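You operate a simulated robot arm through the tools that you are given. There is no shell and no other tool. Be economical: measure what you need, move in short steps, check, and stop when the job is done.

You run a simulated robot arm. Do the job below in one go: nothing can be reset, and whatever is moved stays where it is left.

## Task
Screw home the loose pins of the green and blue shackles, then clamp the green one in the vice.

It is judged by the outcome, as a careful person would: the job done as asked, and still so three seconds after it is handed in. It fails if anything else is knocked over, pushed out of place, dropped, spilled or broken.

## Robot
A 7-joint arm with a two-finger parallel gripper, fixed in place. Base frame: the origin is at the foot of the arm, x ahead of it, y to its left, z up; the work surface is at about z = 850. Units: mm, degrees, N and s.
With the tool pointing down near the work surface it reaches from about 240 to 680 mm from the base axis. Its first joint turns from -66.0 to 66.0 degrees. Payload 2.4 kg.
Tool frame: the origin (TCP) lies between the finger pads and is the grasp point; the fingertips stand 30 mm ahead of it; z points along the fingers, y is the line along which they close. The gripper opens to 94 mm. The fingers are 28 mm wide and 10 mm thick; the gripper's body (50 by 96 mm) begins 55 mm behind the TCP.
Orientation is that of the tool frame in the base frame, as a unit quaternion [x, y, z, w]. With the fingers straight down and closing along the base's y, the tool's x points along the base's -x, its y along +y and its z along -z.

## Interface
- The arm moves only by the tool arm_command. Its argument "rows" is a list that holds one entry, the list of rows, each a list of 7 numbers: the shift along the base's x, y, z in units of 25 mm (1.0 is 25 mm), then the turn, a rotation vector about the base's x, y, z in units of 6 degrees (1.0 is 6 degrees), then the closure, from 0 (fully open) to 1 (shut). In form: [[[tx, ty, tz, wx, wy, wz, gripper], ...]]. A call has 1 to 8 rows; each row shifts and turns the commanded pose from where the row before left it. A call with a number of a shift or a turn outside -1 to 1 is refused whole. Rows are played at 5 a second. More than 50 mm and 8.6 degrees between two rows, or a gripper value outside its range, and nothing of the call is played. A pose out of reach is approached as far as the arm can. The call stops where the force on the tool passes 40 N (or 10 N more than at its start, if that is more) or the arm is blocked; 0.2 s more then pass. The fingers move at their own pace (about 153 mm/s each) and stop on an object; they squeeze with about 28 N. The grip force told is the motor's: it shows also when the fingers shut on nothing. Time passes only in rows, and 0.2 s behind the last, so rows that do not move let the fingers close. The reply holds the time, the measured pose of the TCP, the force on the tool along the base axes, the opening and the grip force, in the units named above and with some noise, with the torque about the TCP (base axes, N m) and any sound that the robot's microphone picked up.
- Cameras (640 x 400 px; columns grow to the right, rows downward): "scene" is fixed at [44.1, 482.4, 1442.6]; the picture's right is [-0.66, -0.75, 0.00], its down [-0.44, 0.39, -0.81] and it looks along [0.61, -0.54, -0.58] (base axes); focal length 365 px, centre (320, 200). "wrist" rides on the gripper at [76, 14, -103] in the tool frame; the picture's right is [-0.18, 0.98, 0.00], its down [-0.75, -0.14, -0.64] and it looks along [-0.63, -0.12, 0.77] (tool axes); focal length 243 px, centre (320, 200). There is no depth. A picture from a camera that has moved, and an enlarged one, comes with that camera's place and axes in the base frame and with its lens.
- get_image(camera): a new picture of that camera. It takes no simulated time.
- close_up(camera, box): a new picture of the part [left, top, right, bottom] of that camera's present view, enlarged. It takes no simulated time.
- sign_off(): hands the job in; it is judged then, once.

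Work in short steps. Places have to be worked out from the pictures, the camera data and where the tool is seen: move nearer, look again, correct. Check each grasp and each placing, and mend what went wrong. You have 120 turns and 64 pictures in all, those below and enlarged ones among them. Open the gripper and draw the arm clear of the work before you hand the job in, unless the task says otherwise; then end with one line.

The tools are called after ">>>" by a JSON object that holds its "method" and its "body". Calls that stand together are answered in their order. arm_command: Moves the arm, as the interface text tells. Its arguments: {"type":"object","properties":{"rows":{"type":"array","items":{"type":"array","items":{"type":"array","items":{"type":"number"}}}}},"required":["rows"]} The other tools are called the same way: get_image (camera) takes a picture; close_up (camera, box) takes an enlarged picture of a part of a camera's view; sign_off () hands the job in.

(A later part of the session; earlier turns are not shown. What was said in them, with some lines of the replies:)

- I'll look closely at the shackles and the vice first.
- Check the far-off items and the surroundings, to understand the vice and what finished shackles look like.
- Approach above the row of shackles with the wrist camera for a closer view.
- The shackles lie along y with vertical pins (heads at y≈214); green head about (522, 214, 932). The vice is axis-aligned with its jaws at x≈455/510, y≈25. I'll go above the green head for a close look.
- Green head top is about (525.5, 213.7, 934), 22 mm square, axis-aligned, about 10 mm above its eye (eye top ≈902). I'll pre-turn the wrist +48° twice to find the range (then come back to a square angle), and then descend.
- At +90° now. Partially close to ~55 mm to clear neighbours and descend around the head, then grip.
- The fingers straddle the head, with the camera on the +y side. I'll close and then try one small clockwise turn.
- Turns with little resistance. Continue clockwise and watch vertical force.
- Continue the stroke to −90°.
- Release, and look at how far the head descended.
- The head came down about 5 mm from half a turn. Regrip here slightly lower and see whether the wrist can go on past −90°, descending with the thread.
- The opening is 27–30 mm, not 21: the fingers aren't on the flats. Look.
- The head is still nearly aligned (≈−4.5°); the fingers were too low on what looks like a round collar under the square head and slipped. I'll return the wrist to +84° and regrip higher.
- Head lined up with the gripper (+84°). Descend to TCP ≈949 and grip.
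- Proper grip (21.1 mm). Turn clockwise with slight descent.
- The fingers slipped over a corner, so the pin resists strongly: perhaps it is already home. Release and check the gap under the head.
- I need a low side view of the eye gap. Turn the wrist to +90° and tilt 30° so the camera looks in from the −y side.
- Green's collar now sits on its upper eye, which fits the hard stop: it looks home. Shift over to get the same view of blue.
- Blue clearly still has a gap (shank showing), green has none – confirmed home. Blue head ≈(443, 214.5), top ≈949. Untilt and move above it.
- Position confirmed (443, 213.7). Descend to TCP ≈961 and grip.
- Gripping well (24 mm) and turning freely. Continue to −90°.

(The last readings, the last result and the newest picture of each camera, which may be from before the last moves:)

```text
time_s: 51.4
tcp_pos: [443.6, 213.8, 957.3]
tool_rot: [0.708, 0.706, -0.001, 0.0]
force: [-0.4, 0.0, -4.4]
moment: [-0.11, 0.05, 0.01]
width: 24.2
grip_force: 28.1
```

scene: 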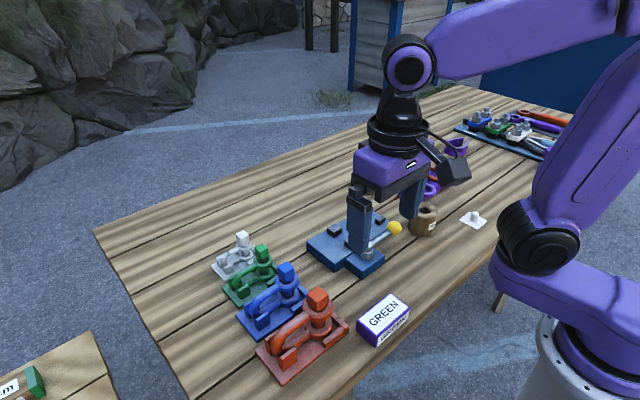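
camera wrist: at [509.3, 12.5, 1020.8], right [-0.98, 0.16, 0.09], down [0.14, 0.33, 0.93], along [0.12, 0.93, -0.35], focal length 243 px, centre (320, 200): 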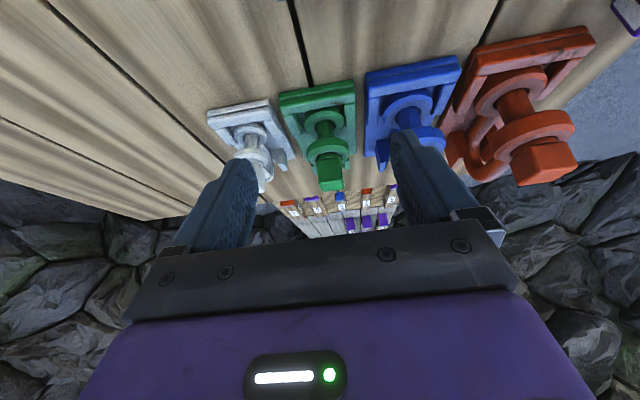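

Still turning freely; continue past −90°, watching torque and opening.

>>> {"method": "arm_command", "body": {"rows": [[[0, 0, -0.006, 0, 0, -1, 1], [0, 0, -0.006, 0, 0, -1, 1], [0, 0, -0.006, 0, 0, -1, 1], [0, 0, -0.006, 0, 0, -1, 1]]]}}

>>> {"method": "arm_command", "body": {"rows": [[[0, 0, -0.006, 0, 0, -1, 1], [0, 0, -0.006, 0, 0, -1, 1], [0, 0, -0.006, 0, 0, -1, 1], [0, 0, -0.006, 0, 0, -1, 1]]]}}

>>> {"method": "close_up", "body": {"camera": "scene", "box": [235, 230, 325, 325]}}

```text
time_s: 52.4
tcp_pos: [442.4, 214.7, 957.1]
tool_rot: [0.839, 0.545, 0.0, 0.0]
force: [0.4, -0.4, 0.2]
moment: [0.03, -0.13, 1.03]
width: 30.2
grip_force: 27.6
```

```text
time_s: 53.4
tcp_pos: [443.0, 214.4, 957.4]
tool_rot: [0.934, 0.357, 0.0, 0.0]
force: [-1.6, 0.5, 1.1]
moment: [0.14, 0.1, 0.66]
width: 33.9
grip_force: 28.0
```

```text
4.21 times, centred on (280, 278) of scene
camera zoom: at [44.0, 482.4, 1442.6], right [-0.66, -0.75, 0.0], down [-0.44, 0.39, -0.81], along [0.61, -0.54, -0.58], focal length 1536 px, centre (488, -126)
```

zoom: 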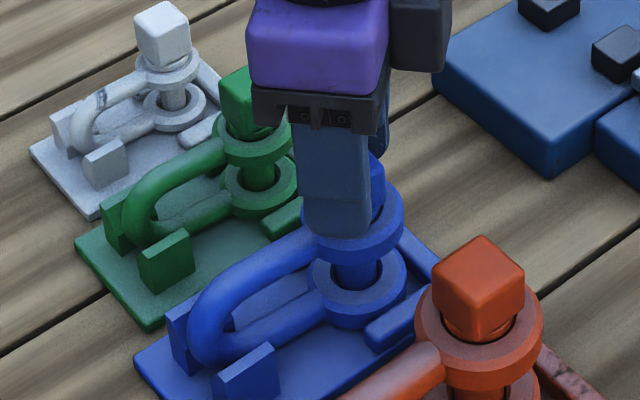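

Same hard stop (1 Nm, then the fingers slip over the corner): blue is home too. Release, lift, unwind the wrist.

>>> {"method": "arm_command", "body": {"rows": [[[0, 0, 0, 0, 0, 0, 0.36], [0, 0, 0, 0, 0, 0, 0.36], [0, 0, 1, 0, 0, 0, 0.36], [0, 0, 1, 0, 0, 0, 0.36], [0, 0, 0, 0, 0, 1, 0.36], [0, 0, 0, 0, 0, 1, 0.36], [0, 0, 0, 0, 0, 1, 0.36], [0, 0, 0, 0, 0, 1, 0.36]]]}}

>>> {"method": "close_up", "body": {"camera": "scene", "box": [235, 230, 325, 325]}}

>>> {"method": "arm_command", "body": {"rows": [[[0, 0, 0, 0, 0, 1, 0], [0, 0, 0, 0, 0, 1, 0], [0, 0, 0, 0, 0, 1, 0], [0, 0, 0, 0, 0, 1, 0], [0, 0, 0, 0, 0, 1, 0], [0, 0, 0, 0, 0, 1, 0], [0, 0, 0, 0, 0, 1, 0], [0, 0, 0, 0, 0, 1, 0]]]}}

>>> {"method": "arm_command", "body": {"rows": [[[0, -1, 0, 0, 0, 1, 0], [0, -1, 0, 0, 0, 1, 0], [0, -1, 0, 0, 0, 1, 0], [0, -1, 0, 0, 0, 1, 0], [0, -1, 0, 0, 0, 1, 0], [0, -1, 0, 0, 0, 1, 0], [0, -1, 0, 0, 0, 1, 0], [0, -0.5, 0, 0, 0, 1, 0]]]}}

>>> {"method": "arm_command", "body": {"rows": [[[-0.5, 0, 0, 0, 0, 1, 0], [0, 0, 0, 0, 0, 1, 0], [0, 0, 0, 0, 0, 1, 0], [0, 0, 0, 0, 0, 0, 0]]]}}

>>> {"method": "get_image", "body": {"camera": "wrist"}}

```text
time_s: 55.2
tcp_pos: [442.6, 214.0, 1006.4]
tool_rot: [0.838, 0.546, 0.001, 0.001]
force: [-0.2, -0.6, 0.4]
moment: [0.01, -0.01, -0.01]
width: 60.2
grip_force: 0.0
```

```text
4.21 times, centred on (280, 278) of scene
camera zoom: at [44.1, 482.4, 1442.6], right [-0.66, -0.75, 0.0], down [-0.44, 0.39, -0.81], along [0.61, -0.54, -0.58], focal length 1536 px, centre (488, -126)
```

zoom: 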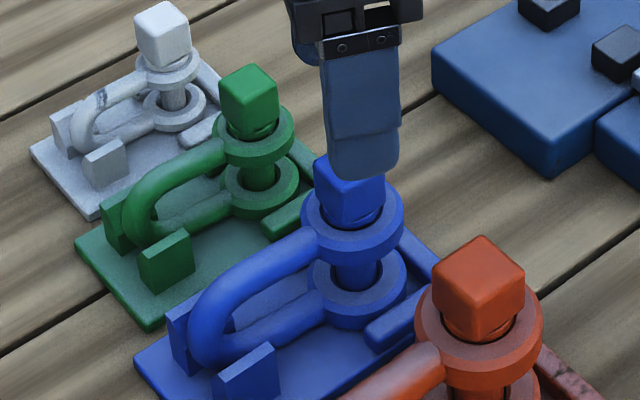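

```text
time_s: 57.0
tcp_pos: [442.5, 215.0, 1007.7]
tool_rot: [0.544, 0.839, 0.001, 0.0]
force: [0.8, 0.4, 0.1]
moment: [0.0, 0.01, 0.0]
width: 93.9
grip_force: 0.1
```

```text
time_s: 58.8
tcp_pos: [441.6, 25.6, 1007.5]
tool_rot: [0.156, 0.988, 0.0, 0.001]
force: [-0.3, 0.4, -0.7]
moment: [-0.03, 0.02, 0.02]
width: 94.2
grip_force: 0.1
```

```text
time_s: 59.8
tcp_pos: [429.1, 29.1, 1008.0]
tool_rot: [-0.001, 1.0, 0.0, 0.0]
force: [0.1, 0.5, -0.1]
moment: [0.01, 0.01, 0.04]
width: 93.9
grip_force: 0.2
```

```text
25 pictures are left
camera wrist: at [351.9, 40.5, 1109.9], right [0.18, 0.98, 0.0], down [0.75, -0.14, 0.64], along [0.63, -0.12, -0.77], focal length 243 px, centre (320, 200)
```

wrist: 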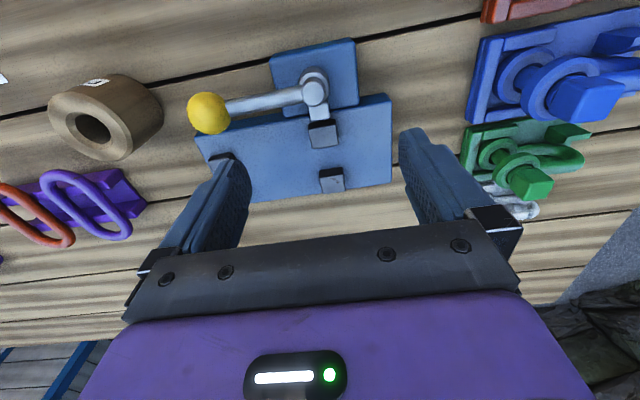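

>>> {"method": "close_up", "body": {"camera": "wrist", "box": [455, 30, 640, 220]}}

>>> {"method": "close_up", "body": {"camera": "wrist", "box": [180, 30, 400, 210]}}

```text
2.11 times, centred on (548, 125) of wrist
camera zoom: at [351.9, 40.5, 1109.9], right [0.18, 0.98, 0.0], down [0.75, -0.14, 0.64], along [0.63, -0.12, -0.77], focal length 511 px, centre (-159, 358)
```

zoom: 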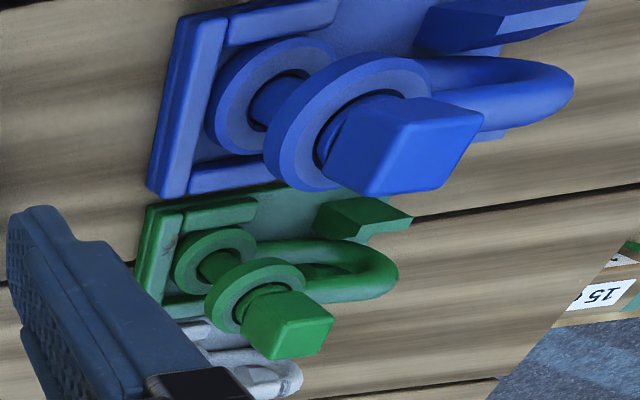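

```text
2.22 times, centred on (290, 120) of wrist
camera zoom: at [351.9, 40.5, 1109.9], right [0.18, 0.98, 0.0], down [0.75, -0.14, 0.64], along [0.63, -0.12, -0.77], focal length 539 px, centre (387, 378)
```

zoom: 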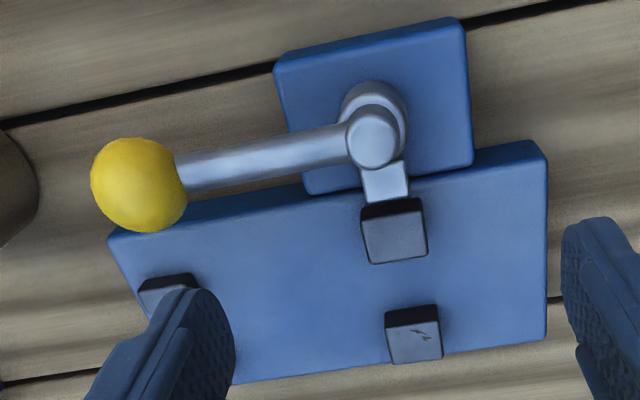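

Vice: jaws at y≈25, x≈450 (moving, with pushrod from the lever pivot) and x≈507 (fixed), guides at y≈−77. I need accurate gap sizes, so tilt to look straight down.

>>> {"method": "arm_command", "body": {"rows": [[[0.5, 0, 0.2, 0, 1, 0, 0], [0.5, 0, 0.2, 0, 1, 0, 0], [0.5, 0, 0.2, 0, 1, 0, 0], [0.5, -0.3, 0.2, 0, 1, 0, 0], [0.5, -0.3, 0.2, 0, 1, 0, 0], [0.5, 0, 0, 0, 1, 0, 0], [0, 0, 0, 0, 0.5, 0, 0], [0, 0, 0, 0, 0, 0, 0]]]}}

>>> {"method": "close_up", "body": {"camera": "wrist", "box": [180, 60, 420, 230]}}

```text
time_s: 61.6
tcp_pos: [506.7, 12.3, 1032.8]
tool_rot: [0.001, 0.942, 0.001, -0.334]
force: [0.5, 0.2, -0.4]
moment: [0.01, 0.01, 0.01]
width: 94.0
grip_force: 0.0
```

```text
2.35 times, centred on (300, 145) of wrist
camera zoom: at [508.6, 25.8, 1159.5], right [0.14, 0.98, -0.12], down [0.99, -0.14, 0.02], along [0.01, -0.12, -0.99], focal length 571 px, centre (367, 329)
```

zoom: 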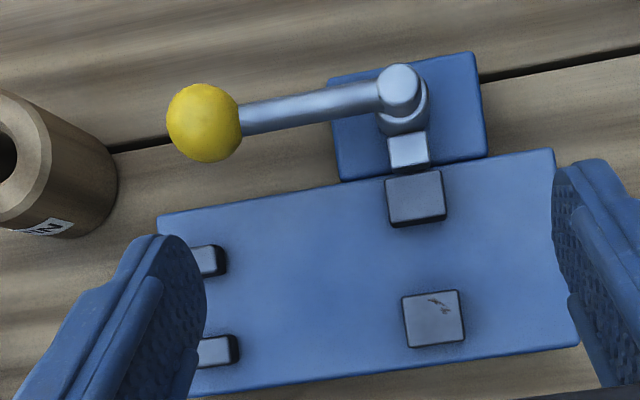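

Measured: jaw gap ≈35 mm (x 465–500) at y≈25, guides' inner gap ≈30 mm (x 475–506) at y≈−77; lever pivot (413, 26), ball (409, −64, 913). The eye (~37–39 mm) looks wider than the gap, so I'll test which way the lever moves the jaw with a small push of the ball toward −x, with closed fingers.

>>> {"method": "arm_command", "body": {"rows": [[[0, 0, 0, 0, -1, 0, 1], [0, -0.5, 0, 0, -1, 0, 1], [-0.5, -0.5, 0, 0, -1, 0, 1], [-0.5, -0.5, 0, 0, -1, 0, 1], [-0.5, -0.5, 0, 0, -1, 0, 1], [-0.5, -0.5, 0, 0, -1, 0, 1], [-0.3, -0.55, 0, 0, -0.5, 0, 1], [0, 0, 0, 0, 0, 0, 1]]]}}

>>> {"method": "arm_command", "body": {"rows": [[[0, 0, -0.9, 0, 0, 0, 1], [0, 0, -1, 0, 0, 0, 1], [0, 0, -1, 0, 0, 0, 1], [0, 0, -1, 0, 0, 0, 1], [0, 0, 0, 0, 0, 0, 1]]]}}

>>> {"method": "close_up", "body": {"camera": "wrist", "box": [220, 30, 500, 240]}}

```text
time_s: 63.4
tcp_pos: [446.5, -65.6, 1032.3]
tool_rot: [0.001, 1.0, 0.0, 0.0]
force: [0.2, 0.7, -0.1]
moment: [0.03, -0.02, 0.01]
width: 0.0
grip_force: 27.7
```

```text
time_s: 64.6
tcp_pos: [448.8, -66.4, 933.4]
tool_rot: [0.0, 1.0, 0.0, 0.0]
force: [0.7, 0.1, 0.6]
moment: [0.01, 0.01, -0.01]
width: 0.0
grip_force: 27.9
```

```text
1.90 times, centred on (360, 135) of wrist
camera zoom: at [370.3, -53.5, 1035.5], right [0.18, 0.98, 0.0], down [0.75, -0.14, 0.64], along [0.63, -0.12, -0.77], focal length 462 px, centre (244, 324)
```

zoom: 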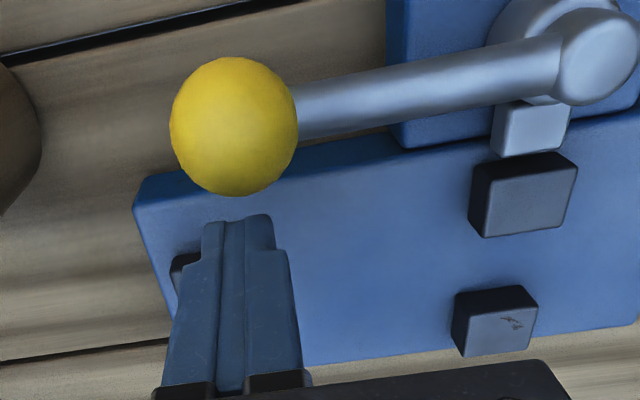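

Push the ball toward −x by ~15 mm past contact and watch force.

>>> {"method": "arm_command", "body": {"rows": [[[-0.3, 0, 0, 0, 0, 0, 1], [-0.2, 0, 0, 0, 0, 0, 1], [-0.2, 0, 0, 0, 0, 0, 1], [-0.2, 0, 0, 0, 0, 0, 1], [0, 0, 0, 0, 0, 0, 1]]]}}

>>> {"method": "close_up", "body": {"camera": "wrist", "box": [220, 30, 500, 240]}}

```text
time_s: 65.8
tcp_pos: [425.7, -64.8, 934.6]
tool_rot: [0.0, 1.0, -0.001, -0.001]
force: [-0.2, 0.6, 0.2]
moment: [-0.01, -0.05, 0.0]
width: 0.0
grip_force: 27.8
```

```text
1.90 times, centred on (360, 135) of wrist
camera zoom: at [347.6, -51.8, 1036.6], right [0.18, 0.98, 0.0], down [0.75, -0.14, 0.64], along [0.63, -0.12, -0.77], focal length 462 px, centre (244, 324)
```

zoom: 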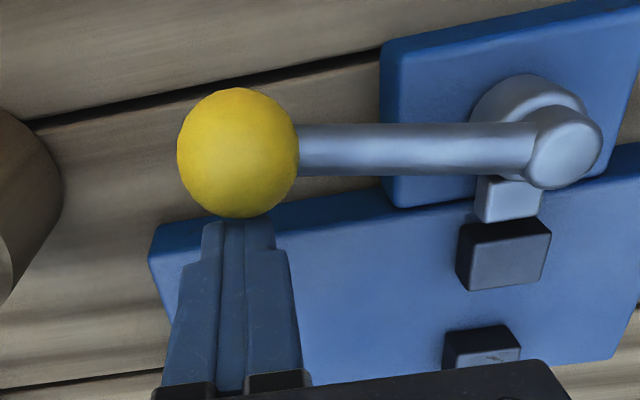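

The lever turns freely that way; jaw displacement is not yet noticeable. Push on to about 45° and re-measure.

>>> {"method": "arm_command", "body": {"rows": [[[-0.4, 0.04, 0, 0, 0, 0, 1], [-0.4, 0.08, 0, 0, 0, 0, 1], [-0.4, 0.12, 0, 0, 0, 0, 1], [-0.4, 0.16, 0, 0, 0, 0, 1], [-0.4, 0.2, 0, 0, 0, 0, 1], [0, 0, 0, 0, 0, 0, 1]]]}}

>>> {"method": "close_up", "body": {"camera": "wrist", "box": [220, 30, 500, 240]}}

```text
time_s: 67.2
tcp_pos: [374.8, -48.0, 935.2]
tool_rot: [0.0, 1.0, 0.0, 0.001]
force: [2.3, 0.2, 1.4]
moment: [0.05, -0.01, -0.02]
width: 0.1
grip_force: 28.4
```

```text
1.90 times, centred on (360, 135) of wrist
camera zoom: at [297.9, -35.6, 1037.8], right [0.18, 0.98, 0.0], down [0.75, -0.14, 0.64], along [0.63, -0.12, -0.77], focal length 462 px, centre (244, 324)
```

zoom: 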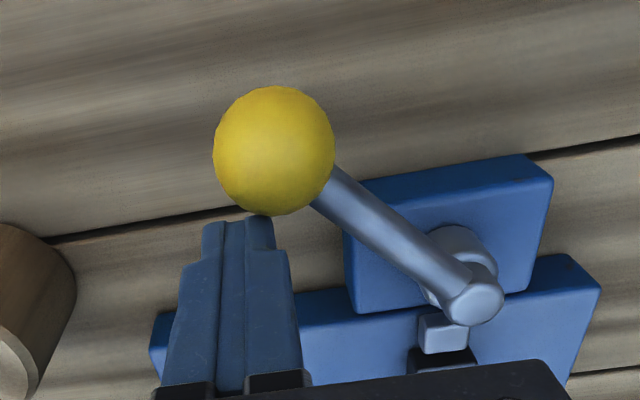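

>>> {"method": "close_up", "body": {"camera": "scene", "box": [300, 180, 430, 290]}}

```text
3.64 times, centred on (365, 235) of scene
camera zoom: at [44.1, 482.4, 1442.6], right [-0.66, -0.75, 0.0], down [-0.44, 0.39, -0.81], along [0.61, -0.54, -0.58], focal length 1327 px, centre (156, 73)
```

zoom: 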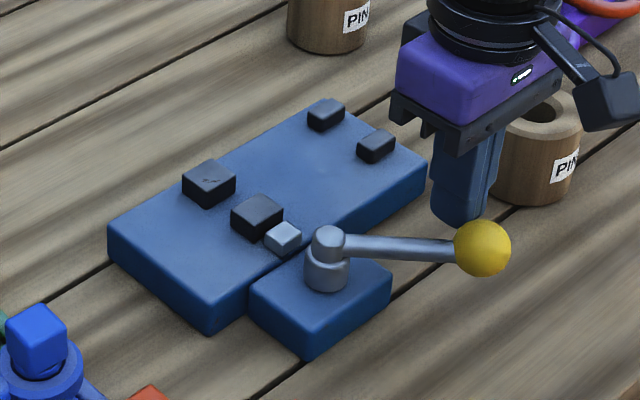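

The jaw closed about 14 mm for ~45° of lever: so this is the closing direction, with a large stroke. The 38 mm eyes don't fit the 35 mm gap, so the bow (~14 mm thick) belongs between the jaws. Re-open the lever by pushing the ball back from the −x side.

>>> {"method": "arm_command", "body": {"rows": [[[0.2, 0, 1, 0, 0, 0, 1], [0, 0, 1, 0, 0, 0, 1], [-1, 0.2, 0, 0, 0, 0, 1], [-1, 0.2, 0, 0, 0, 0, 1], [-0.9, 0.2, 0, 0, 0, 0, 1], [0, 0, -1, 0, 0, 0, 1], [0, 0, -1, 0, 0, 0, 1], [0, 0, 0, 0, 0, 0, 1]]]}}

>>> {"method": "arm_command", "body": {"rows": [[[0.4, -0.1, 0, 0, 0, 0, 1], [0.4, -0.24, 0, 0, 0, 0, 1], [0.4, -0.2, 0, 0, 0, 0, 1], [0.4, -0.2, 0, 0, 0, 0, 1], [0.4, -0.2, 0, 0, 0, 0, 1], [0.4, -0.16, 0, 0, 0, 0, 1], [0.4, -0.16, 0, 0, 0, 0, 1], [0, 0, 0, 0, 0, 0, 1]]]}}

>>> {"method": "close_up", "body": {"camera": "scene", "box": [300, 180, 430, 290]}}

```text
time_s: 69.0
tcp_pos: [314.4, -34.8, 933.2]
tool_rot: [0.0, 1.0, 0.0, 0.0]
force: [-0.2, -0.3, -0.1]
moment: [0.02, -0.02, 0.01]
width: 0.1
grip_force: 28.4
out of reach, approached as far as the arm can: row 4
```

```text
time_s: 70.8
tcp_pos: [379.5, -64.6, 933.7]
tool_rot: [-0.001, 1.0, 0.002, -0.004]
force: [-18.5, 1.9, 4.3]
moment: [0.2, 0.4, 0.05]
width: 0.1
grip_force: 28.4
```

```text
3.64 times, centred on (365, 235) of scene
camera zoom: at [43.5, 482.5, 1442.6], right [-0.66, -0.75, 0.0], down [-0.44, 0.39, -0.81], along [0.61, -0.54, -0.58], focal length 1327 px, centre (156, 73)
```

zoom: 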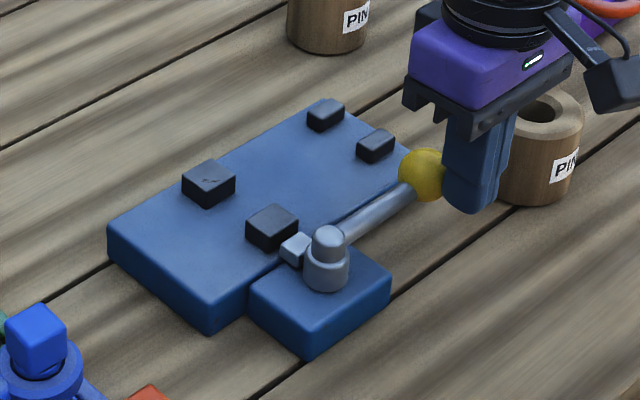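

Lever is back at its open stop. Back off, rise and go above the green head at yaw 0.

>>> {"method": "arm_command", "body": {"rows": [[[-0.5, 0, 0, 0, 0, 0, 1], [0, 0, 1, 0, 0, 0, 1], [0, 0, 1, 0, 0, 0, 1], [0, 0, 1, 0, 0, 0, 1], [0.5, 1, 0, 0, 0, 0, 0.42], [0.5, 1, 0, 0, 0, 0, 0.42], [0.5, 1, 0, 0, 0, 0, 0.42], [0.5, 1, 0, 0, 0, 0, 0.42]]]}}

>>> {"method": "arm_command", "body": {"rows": [[[0.5, 1, 0, 0, 0, 0, 0.42], [0.5, 1, 0, 0, 0, 0, 0.42], [0.5, 1, 0, 0, 0, 0, 0.42], [0.5, 1, 0, 0, 0, 0, 0.42], [0.7, 1, 0, 0, 0, 0, 0.42], [0.8, 1, 0, 0, 0, 0, 0.42], [0.84, 1, -0.5, 0, 0, 0, 0.42], [0, 0.13, 0, 0, 0, 0, 0.42]]]}}

>>> {"method": "close_up", "body": {"camera": "wrist", "box": [250, 40, 400, 210]}}

```text
time_s: 72.6
tcp_pos: [421.3, 35.7, 1006.5]
tool_rot: [0.001, 1.0, -0.001, 0.0]
force: [-0.1, 0.8, 0.1]
moment: [-0.06, -0.01, 0.0]
width: 54.6
grip_force: 0.2
```

```text
time_s: 74.4
tcp_pos: [525.6, 211.9, 997.4]
tool_rot: [0.001, 1.0, 0.0, -0.001]
force: [0.5, -0.4, -0.4]
moment: [-0.07, 0.02, 0.01]
width: 54.4
grip_force: 0.0
```

```text
2.35 times, centred on (325, 125) of wrist
camera zoom: at [448.8, 224.7, 1099.7], right [0.18, 0.98, 0.0], down [0.75, -0.14, 0.64], along [0.63, -0.12, -0.77], focal length 571 px, centre (308, 376)
```

zoom: 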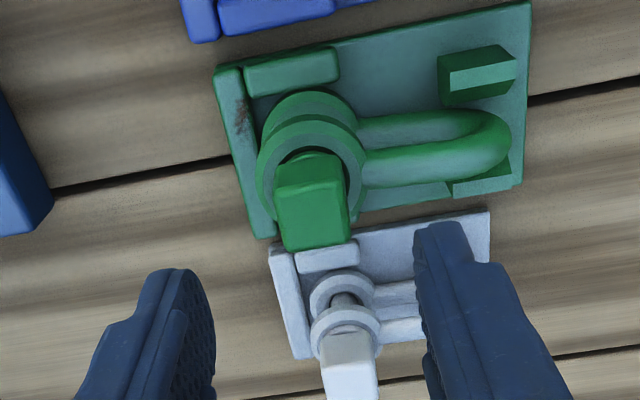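

Head at ≈(526, 212). Descend and grip it at yaw 0; then verify tightness with a small clockwise torque.

>>> {"method": "arm_command", "body": {"rows": [[[0, 0, -0.8, 0, 0, 0, 0.42], [0, 0, -0.8, 0, 0, 0, 0.42], [0, 0, -0.5, 0, 0, 0, 0.42], [0, 0, 0, 0, 0, 0, 0.42], [0, 0, 0, 0, 0, 0, 1], [0, 0, 0, 0, 0, 0, 1], [0, 0, 0, 0, 0, 0, 1]]]}}

>>> {"method": "arm_command", "body": {"rows": [[[0, 0, 0, 0, 0, -1, 1], [0, 0, 0, 0, 0, -0.5, 1]]]}}

```text
time_s: 76.0
tcp_pos: [527.6, 212.5, 945.8]
tool_rot: [-0.001, 1.0, 0.0, 0.0]
force: [-0.1, 1.3, -0.5]
moment: [-0.03, -0.05, 0.02]
width: 21.4
grip_force: 28.0
```

```text
time_s: 76.6
tcp_pos: [527.8, 211.5, 945.7]
tool_rot: [0.079, 0.997, 0.0, -0.001]
force: [-2.8, -5.5, 7.2]
moment: [-0.07, 0.08, 0.92]
width: 21.5
grip_force: 27.6
```

Tight (0.92 Nm against 9° without giving): green is home. Relax back and lift the shackle a little.

>>> {"method": "arm_command", "body": {"rows": [[[0, 0, 0, 0, 0, 1, 1], [0, 0, 0, 0, 0, 0.5, 1], [0, 0, 0.3, 0, 0, 0, 1], [0, 0, 0.5, 0, 0, 0, 1], [0, 0, 0.5, 0, 0, 0, 1], [0, 0, 0, 0, 0, 0, 1]]]}}

>>> {"method": "close_up", "body": {"camera": "scene", "box": [205, 195, 325, 325]}}

```text
time_s: 78.0
tcp_pos: [529.2, 212.3, 978.1]
tool_rot: [0.0, 1.0, 0.0, 0.0]
force: [0.6, -0.2, -2.5]
moment: [-0.06, -0.01, 0.02]
width: 21.1
grip_force: 27.6
```

```text
3.08 times, centred on (265, 260) of scene
camera zoom: at [44.1, 482.4, 1442.6], right [-0.66, -0.75, 0.0], down [-0.44, 0.39, -0.81], along [0.61, -0.54, -0.58], focal length 1123 px, centre (489, 15)
```

zoom: 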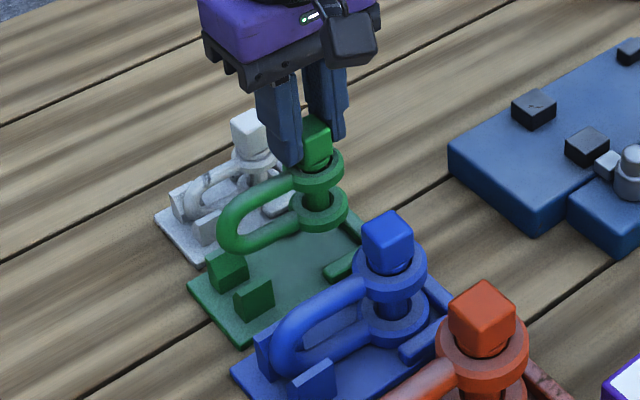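

Firm and level. Raise further and carry over to the vice (target eye centre ≈(489, −13), bow between the jaws).

>>> {"method": "arm_command", "body": {"rows": [[[0, 0, 0.7, 0, 0, 0, 1], [0, 0, 0.8, 0, 0, 0, 1], [0, 0, 0.6, 0, 0, 0, 1], [-0.1, -0.4, 0, 0, 0, 0, 1], [-0.1, -0.7, 0, 0, 0, 0, 1], [-0.1, -0.7, 0, 0, 0, 0, 1], [-0.1, -0.7, 0, 0, 0, 0, 1], [-0.1, -0.7, 0, 0, 0, 0, 1]]]}}

>>> {"method": "arm_command", "body": {"rows": [[[-0.1, -0.7, 0, 0, 0, 0, 1], [-0.1, -0.7, 0, 0, 0, 0, 1], [-0.1, -0.7, 0, 0, 0, 0, 1], [-0.2, -0.7, 0, 0, 0, 0, 1], [-0.2, -0.7, 0, 0, 0, 0, 1], [-0.2, -0.7, 0, 0, 0, 0, 1], [-0.2, -0.7, 0, 0, 0, 0, 1], [0, -0.5, 0, 0, 0, 0, 1]]]}}

```text
time_s: 79.8
tcp_pos: [516.2, 133.0, 1029.1]
tool_rot: [0.0, 1.0, 0.0, 0.001]
force: [0.0, 0.0, -2.6]
moment: [-0.03, -0.02, 0.0]
width: 21.4
grip_force: 28.0
```

```text
time_s: 81.6
tcp_pos: [487.5, -4.4, 1031.1]
tool_rot: [0.0, 1.0, 0.0, -0.001]
force: [0.2, -0.1, -2.1]
moment: [-0.04, -0.01, 0.0]
width: 21.2
grip_force: 27.9
```

>>> {"method": "arm_command", "body": {"rows": [[[0.08, -0.36, -0.4, 0, 0, 0, 1], [0, 0, -0.4, 0, 0, 0, 1], [0, 0, 0, 0, 0, 0, 1]]]}}

>>> {"method": "close_up", "body": {"camera": "wrist", "box": [200, 20, 440, 230]}}

>>> {"method": "close_up", "body": {"camera": "scene", "box": [300, 170, 430, 290]}}

```text
time_s: 82.4
tcp_pos: [490.2, -12.0, 1010.6]
tool_rot: [0.0, 1.0, 0.0, -0.001]
force: [0.3, 0.6, -3.9]
moment: [-0.06, 0.01, -0.03]
width: 21.5
grip_force: 28.3
```

```text
1.90 times, centred on (320, 125) of wrist
camera zoom: at [413.0, 0.4, 1112.5], right [0.18, 0.98, 0.0], down [0.75, -0.14, 0.64], along [0.63, -0.12, -0.77], focal length 462 px, centre (320, 343)
```

zoom: 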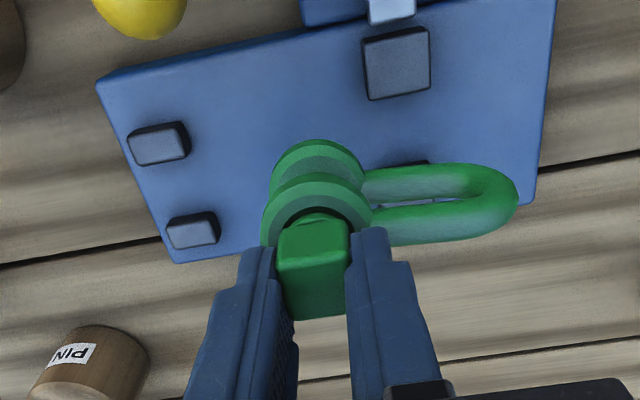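

```text
3.33 times, centred on (365, 230) of scene
camera zoom: at [44.1, 482.4, 1442.6], right [-0.66, -0.75, 0.0], down [-0.44, 0.39, -0.81], along [0.61, -0.54, -0.58], focal length 1216 px, centre (170, 100)
```

zoom: 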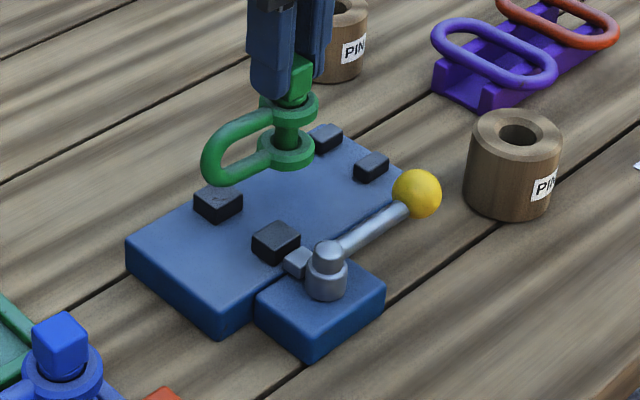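

Held square; bow axis ≈x 488, between jaws (465–500). Lower to just above the platform and check.

>>> {"method": "arm_command", "body": {"rows": [[[0, 0, -0.4, 0, 0, 0, 1], [0, 0, -0.4, 0, 0, 0, 1], [0, 0, -0.3, 0, 0, 0, 1], [0, 0, 0, 0, 0, 0, 1]]]}}

>>> {"method": "close_up", "body": {"camera": "wrist", "box": [200, 20, 440, 230]}}

>>> {"method": "close_up", "body": {"camera": "scene", "box": [300, 170, 430, 290]}}

```text
time_s: 83.4
tcp_pos: [491.4, -11.7, 983.3]
tool_rot: [0.001, 1.0, 0.0, 0.0]
force: [-0.7, 0.2, -2.6]
moment: [-0.03, -0.01, -0.03]
width: 21.2
grip_force: 28.0
```

```text
1.90 times, centred on (320, 125) of wrist
camera zoom: at [412.8, 0.0, 1084.4], right [0.18, 0.98, 0.0], down [0.75, -0.14, 0.64], along [0.63, -0.12, -0.77], focal length 462 px, centre (320, 343)
```

zoom: 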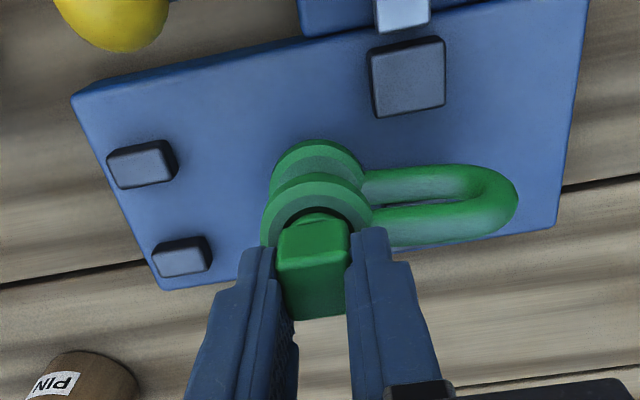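

```text
3.33 times, centred on (365, 230) of scene
camera zoom: at [44.1, 482.4, 1442.6], right [-0.66, -0.75, 0.0], down [-0.44, 0.39, -0.81], along [0.61, -0.54, -0.58], focal length 1216 px, centre (170, 100)
```

zoom: 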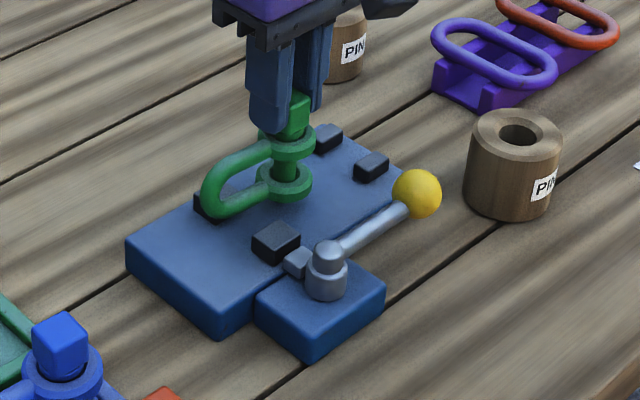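

Shift 2.5 mm away from the fixed jaw for margin and lower in small steps until the weight comes off.

>>> {"method": "arm_command", "body": {"rows": [[[-0.1, 0, 0, 0, 0, 0, 1], [0, 0, -0.12, 0, 0, 0, 1], [0, 0, -0.12, 0, 0, 0, 1], [0, 0, 0, 0, 0, 0, 1]]]}}

>>> {"method": "arm_command", "body": {"rows": [[[0, 0, -0.1, 0, 0, 0, 1], [0, 0, 0, 0, 0, 0, 1]]]}}

```text
time_s: 84.4
tcp_pos: [488.4, -12.4, 975.4]
tool_rot: [0.0, 1.0, -0.001, 0.001]
force: [-0.2, -0.3, -3.4]
moment: [-0.04, 0.0, 0.0]
width: 21.4
grip_force: 28.2
```

```text
time_s: 85.0
tcp_pos: [487.4, -11.4, 972.3]
tool_rot: [0.0, 1.0, 0.0, 0.0]
force: [0.9, -0.7, -2.9]
moment: [-0.04, 0.01, -0.01]
width: 21.4
grip_force: 27.7
```

Still hanging; keep lowering.

>>> {"method": "arm_command", "body": {"rows": [[[0, 0, -0.08, 0, 0, 0, 1], [0, 0, 0, 0, 0, 0, 1]]]}}

>>> {"method": "arm_command", "body": {"rows": [[[0, 0, -0.08, 0, 0, 0, 1], [0, 0, 0, 0, 0, 0, 1]]]}}

```text
time_s: 85.6
tcp_pos: [487.2, -12.6, 972.0]
tool_rot: [0.0, 1.0, 0.0, 0.0]
force: [-1.2, -0.2, -2.8]
moment: [-0.09, 0.0, 0.02]
width: 21.4
grip_force: 28.1
```

```text
time_s: 86.2
tcp_pos: [487.6, -12.3, 969.0]
tool_rot: [0.0, 1.0, 0.0, 0.001]
force: [0.3, -0.7, -3.7]
moment: [-0.03, 0.01, 0.0]
width: 21.4
grip_force: 28.0
```

>>> {"method": "arm_command", "body": {"rows": [[[0, 0, -0.1, 0, 0, 0, 1], [0, 0, 0, 0, 0, 0, 1]]]}}

>>> {"method": "close_up", "body": {"camera": "scene", "box": [325, 195, 405, 280]}}

```text
time_s: 86.8
tcp_pos: [488.1, -13.2, 966.5]
tool_rot: [0.0, 1.0, 0.0, 0.001]
force: [-1.2, 1.1, 6.7]
moment: [0.07, 0.22, 0.03]
width: 21.5
grip_force: 27.9
```

```text
4.71 times, centred on (365, 238) of scene
camera zoom: at [44.0, 482.5, 1442.6], right [-0.66, -0.75, 0.0], down [-0.44, 0.39, -0.81], along [0.61, -0.54, -0.58], focal length 1717 px, centre (108, 24)
```

zoom: 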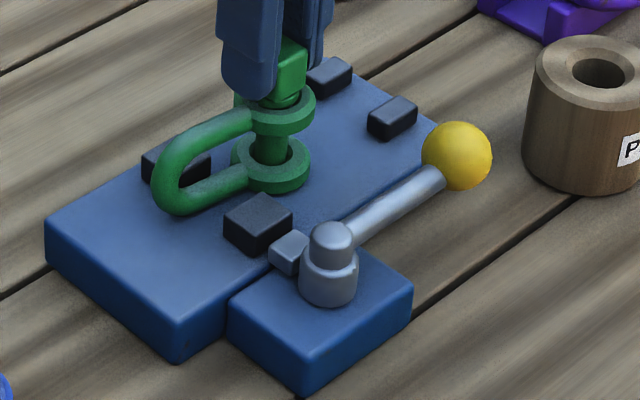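

Landed on the platform (contact force). The bow is between the jaws. Release gently and rise.

>>> {"method": "arm_command", "body": {"rows": [[[0, 0, 0.03, 0, 0, 0, 0.5], [0, 0, 0, 0, 0, 0, 0.5], [0, 0, 0.6, 0, 0, 0, 0.5], [0, 0, 1, 0, 0, 0, 0.5], [0, 0, 1, 0, 0, 0, 0.5]]]}}

>>> {"method": "close_up", "body": {"camera": "wrist", "box": [200, 20, 440, 230]}}

```text
time_s: 88.0
tcp_pos: [487.2, -11.6, 1032.5]
tool_rot: [0.0, 1.0, 0.0, 0.0]
force: [0.6, 0.5, -0.5]
moment: [0.0, 0.0, 0.01]
width: 47.1
grip_force: 0.1
```

```text
1.90 times, centred on (320, 125) of wrist
camera zoom: at [410.1, 1.3, 1134.9], right [0.18, 0.98, 0.0], down [0.75, -0.14, 0.64], along [0.63, -0.12, -0.77], focal length 462 px, centre (320, 343)
```

zoom: 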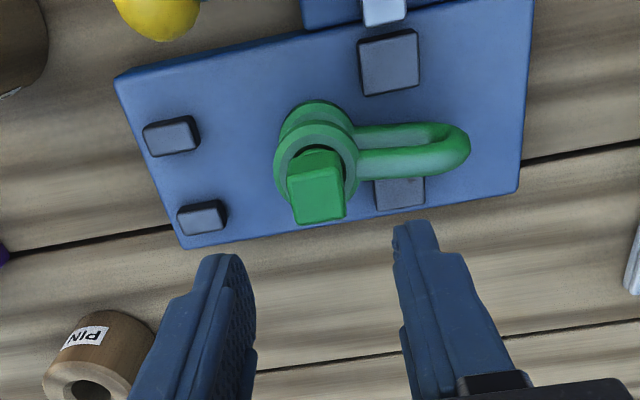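

Standing free with the lower leg between the jaws. Now go to the far side of the lever ball and close the vice.

>>> {"method": "arm_command", "body": {"rows": [[[-0.8, -1, 0, 0, 0, 0, 1], [-0.8, -1.0, 0, 0, 0, 0, 1], [0, -0.12, 0, 0, 0, 0, 1], [0, 0, -1, 0, 0, 0, 1], [0, 0, -1, 0, 0, 0, 1], [0, 0, -1, 0, 0, 0, 1], [0, 0, -0.9, 0, 0, 0, 1], [0, 0, 0, 0, 0, 0, 1]]]}}

>>> {"method": "arm_command", "body": {"rows": [[[-0.4, 0, 0, 0, 0, 0, 1], [-0.4, 0, 0, 0, 0, 0, 1], [-0.3, 0.04, 0, 0, 0, 0, 1], [-0.3, 0.06, 0, 0, 0, 0, 1], [-0.3, 0.08, 0, 0, 0, 0, 1], [-0.3, 0.12, 0, 0, 0, 0, 1], [-0.3, 0.14, 0, 0, 0, 0, 1], [-0.3, 0.16, 0, 0, 0, 0, 1]]]}}

>>> {"method": "close_up", "body": {"camera": "scene", "box": [315, 185, 425, 290]}}

```text
time_s: 89.8
tcp_pos: [446.0, -66.5, 934.3]
tool_rot: [0.0, 1.0, 0.0, 0.0]
force: [-0.1, -0.3, -0.1]
moment: [0.04, 0.01, -0.02]
width: 0.3
grip_force: 28.4
```

```text
time_s: 91.6
tcp_pos: [382.5, -50.6, 936.0]
tool_rot: [0.001, 1.0, 0.001, 0.001]
force: [1.4, -1.1, 0.4]
moment: [-0.03, -0.05, -0.01]
width: 0.0
grip_force: 28.3
```

```text
3.81 times, centred on (370, 238) of scene
camera zoom: at [44.1, 482.4, 1442.6], right [-0.66, -0.75, 0.0], down [-0.44, 0.39, -0.81], along [0.61, -0.54, -0.58], focal length 1390 px, centre (130, 57)
```

zoom: 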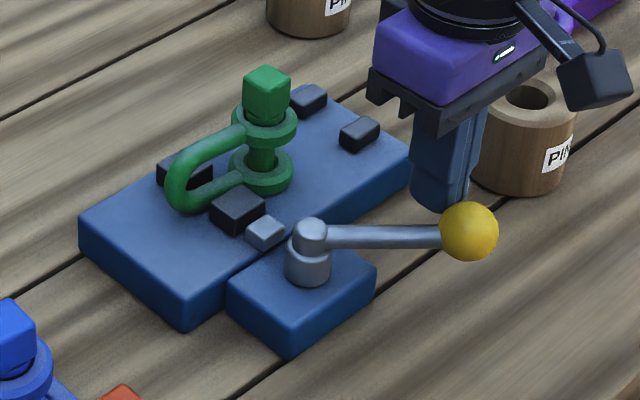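

Jaw closing nicely. Continue along the lever arc, watching force.

>>> {"method": "arm_command", "body": {"rows": [[[-0.3, 0.04, 0, 0, 0, 0, 1], [-0.3, 0.06, 0, 0, 0, 0, 1], [-0.3, 0.08, 0, 0, 0, 0, 1], [-0.3, 0.1, 0, 0, 0, 0, 1], [0, 0, 0, 0, 0, 0, 1]]]}}

>>> {"method": "arm_command", "body": {"rows": [[[-0.2, 0.2, 0, 0, 0, 0, 1], [-0.2, 0.2, 0, 0, 0, 0, 1], [-0.2, 0.2, 0, 0, 0, 0, 1], [0, 0, 0, 0, 0, 0, 1]]]}}

>>> {"method": "close_up", "body": {"camera": "scene", "box": [315, 185, 425, 290]}}

```text
time_s: 92.8
tcp_pos: [352.4, -42.0, 935.3]
tool_rot: [0.0, 1.0, 0.0, 0.001]
force: [0.6, -1.4, 0.5]
moment: [-0.03, -0.02, 0.03]
width: 0.0
grip_force: 28.3
```

```text
time_s: 93.8
tcp_pos: [337.1, -26.6, 934.9]
tool_rot: [-0.001, 1.0, 0.0, 0.0]
force: [0.6, -0.7, -1.1]
moment: [0.01, 0.01, -0.02]
width: 0.1
grip_force: 27.8
```

```text
3.81 times, centred on (370, 238) of scene
camera zoom: at [44.1, 482.4, 1442.6], right [-0.66, -0.75, 0.0], down [-0.44, 0.39, -0.81], along [0.61, -0.54, -0.58], focal length 1390 px, centre (130, 57)
```

zoom: 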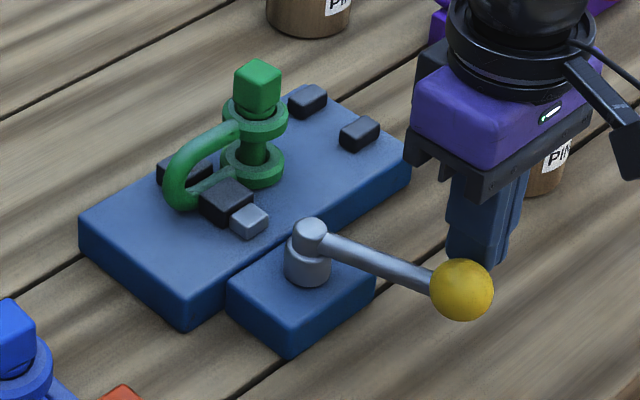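

The jaw now touches the leg and slides it toward the fixed jaw. Continue in small steps until resistance.

>>> {"method": "arm_command", "body": {"rows": [[[-0.15, 0.25, 0, 0, 0, 0, 1], [-0.12, 0.25, 0, 0, 0, 0, 1], [-0.08, 0.25, 0, 0, 0, 0, 1], [0, 0, 0, 0, 0, 0, 1]]]}}

>>> {"method": "arm_command", "body": {"rows": [[[0, 0.25, 0, 0, 0, 0, 1], [0, 0.25, 0, 0, 0, 0, 1], [0, 0, 0, 0, 0, 0, 1]]]}}

>>> {"method": "close_up", "body": {"camera": "scene", "box": [315, 185, 425, 290]}}

```text
time_s: 94.8
tcp_pos: [330.0, -8.7, 935.0]
tool_rot: [0.001, 1.0, 0.0, 0.0]
force: [-0.5, -3.8, 2.8]
moment: [-0.07, -0.03, 0.02]
width: 0.0
grip_force: 28.1
```

```text
time_s: 95.6
tcp_pos: [329.0, 2.7, 935.1]
tool_rot: [0.0, 1.0, 0.001, 0.0]
force: [-1.6, -1.5, -0.3]
moment: [-0.04, 0.07, 0.05]
width: 0.0
grip_force: 27.8
```

```text
3.81 times, centred on (370, 238) of scene
camera zoom: at [44.1, 482.4, 1442.6], right [-0.66, -0.75, 0.0], down [-0.44, 0.39, -0.81], along [0.61, -0.54, -0.58], focal length 1390 px, centre (130, 57)
```

zoom: 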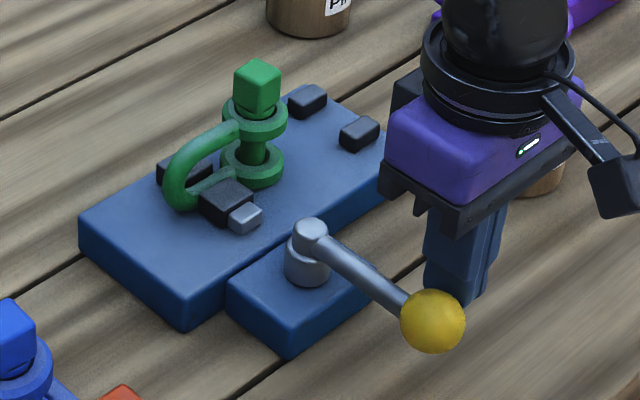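

Jaw has closed on the bow against the fixed jaw; lever near 90° with little force yet. Push on to find the end stop.

>>> {"method": "arm_command", "body": {"rows": [[[0, 0.25, 0, 0, 0, 0, 1], [0.04, 0.25, 0, 0, 0, 0, 1], [0, 0, 0, 0, 0, 0, 1]]]}}

>>> {"method": "arm_command", "body": {"rows": [[[0.06, 0.2, 0, 0, 0, 0, 1], [0.06, 0.2, 0, 0, 0, 0, 1], [0, 0, 0, 0, 0, 0, 1]]]}}

>>> {"method": "close_up", "body": {"camera": "scene", "box": [315, 185, 425, 290]}}

```text
time_s: 96.4
tcp_pos: [330.7, 14.7, 934.7]
tool_rot: [-0.001, 1.0, -0.001, -0.001]
force: [-0.7, -2.8, 2.1]
moment: [-0.05, 0.05, 0.08]
width: 0.1
grip_force: 27.9
```

```text
time_s: 96.8
tcp_pos: [331.0, 15.5, 934.7]
tool_rot: [0.003, 1.0, -0.001, -0.002]
force: [-3.7, -13.8, 2.7]
moment: [-0.37, 0.12, 0.14]
width: 0.1
grip_force: 27.8
stopped in row 2: the force on the tool passed its limit at 48 N (the readings are from after the stop); the commanded pose is now the measured one
```

```text
3.81 times, centred on (370, 238) of scene
camera zoom: at [44.0, 482.1, 1442.8], right [-0.66, -0.75, 0.0], down [-0.44, 0.39, -0.81], along [0.61, -0.54, -0.58], focal length 1390 px, centre (130, 57)
```

zoom: 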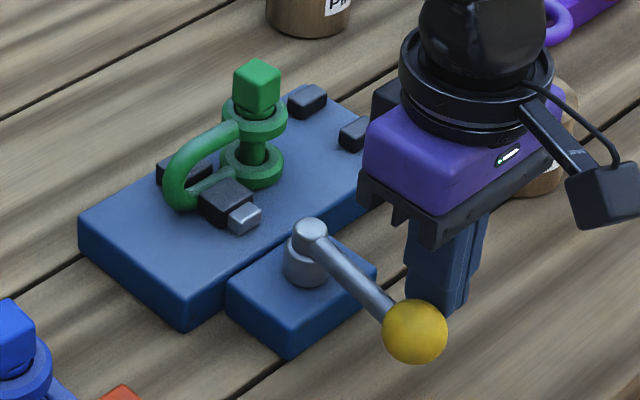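

Hard stop reached at ~100° (over-centre). Back away, rise, open, and inspect the clamped shackle.

>>> {"method": "arm_command", "body": {"rows": [[[0, -0.5, 0, 0, 0, 0, 1], [0, -0.2, 0.8, 0, 0, 0, 1], [0.3, 0, 1, 0, 0, 0, 1], [0.5, 0, 1, 0, 0, 0, 0.5], [0.5, 0, 1, 0, 0, 0, 0], [0.5, 0.3, 0.5, 0, 0, 0, 0], [0, 0, 0, 0, 0, 0, 0]]]}}

>>> {"method": "close_up", "body": {"camera": "wrist", "box": [200, 0, 440, 210]}}

>>> {"method": "close_up", "body": {"camera": "scene", "box": [330, 190, 400, 270]}}

```text
time_s: 98.4
tcp_pos: [377.0, 6.7, 1045.1]
tool_rot: [0.003, 1.0, 0.0, -0.002]
force: [0.7, 0.0, 0.4]
moment: [-0.02, 0.01, 0.02]
width: 93.8
grip_force: 0.1
```

```text
1.90 times, centred on (320, 105) of wrist
camera zoom: at [299.7, 20.4, 1146.8], right [0.19, 0.98, 0.0], down [0.75, -0.14, 0.64], along [0.63, -0.12, -0.77], focal length 462 px, centre (320, 381)
```

zoom: 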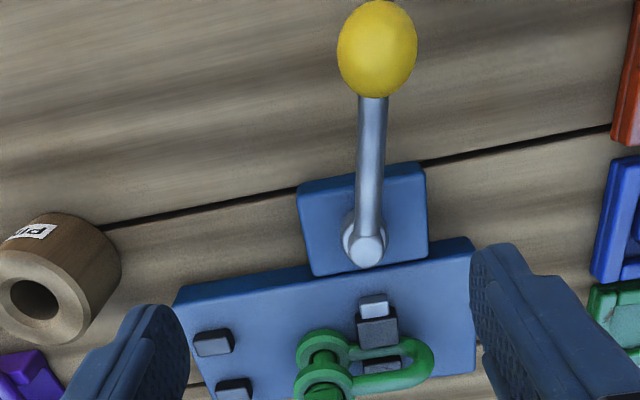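

```text
5.00 times, centred on (365, 230) of scene
camera zoom: at [44.1, 482.4, 1442.6], right [-0.66, -0.75, 0.0], down [-0.44, 0.39, -0.81], along [0.61, -0.54, -0.58], focal length 1824 px, centre (95, 50)
```

zoom: 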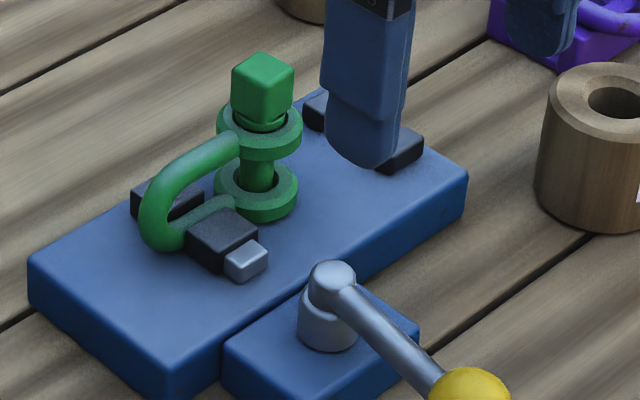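

Lever stays over, and both jaws hold the bow. Draw the arm clear and take a last overall look.

>>> {"method": "arm_command", "body": {"rows": [[[0, 0.8, 1, 0, 0, 0, 0], [-0.3, 0.8, 1, 0, 0, 0, 0], [-0.3, 0.8, 1, 0, 0, 0, 0], [0, 0.8, 0, 0, 0, 0, 0], [0, 0, 0, 0, 0, 0, 0]]]}}

>>> {"method": "get_image", "body": {"camera": "scene"}}

>>> {"method": "close_up", "body": {"camera": "wrist", "box": [180, 30, 460, 230]}}

```text
time_s: 99.6
tcp_pos: [360.8, 85.9, 1118.6]
tool_rot: [0.003, 1.0, 0.0, -0.002]
force: [0.2, 0.2, -1.1]
moment: [0.01, 0.01, 0.02]
width: 93.8
grip_force: 0.1
```

```text
2 pictures are left
```

scene: 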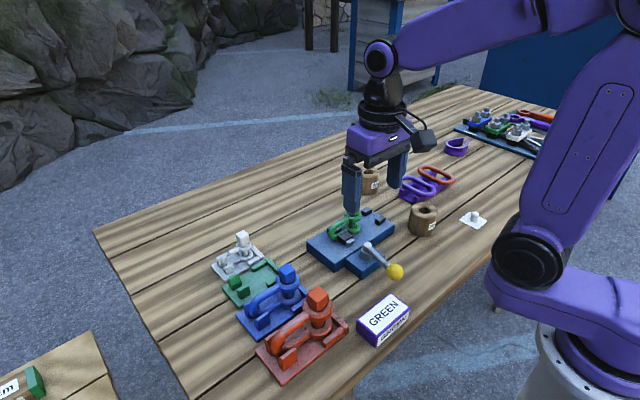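

```text
2.00 times, centred on (320, 130) of wrist
camera zoom: at [283.0, 99.8, 1220.7], right [0.19, 0.98, 0.0], down [0.76, -0.14, 0.64], along [0.63, -0.12, -0.77], focal length 485 px, centre (320, 340)
```

zoom: 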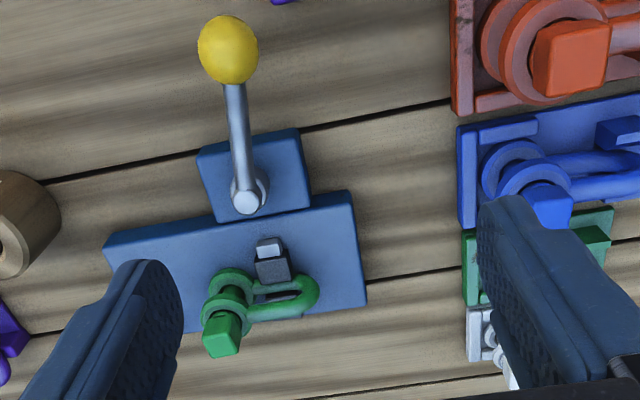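

Everything stands in place: both pins are home, the green shackle is clamped, and the arm is clear with the gripper open. Handing in.

>>> {"method": "sign_off", "body": {}}

```text
The job is handed in.
```

The green and blue pins are screwed home against their stops, and the green shackle is clamped by its bow in the vice (its eyes are too wide for the jaws), with the lever at its end stop; I didn't tug-test the clamp.
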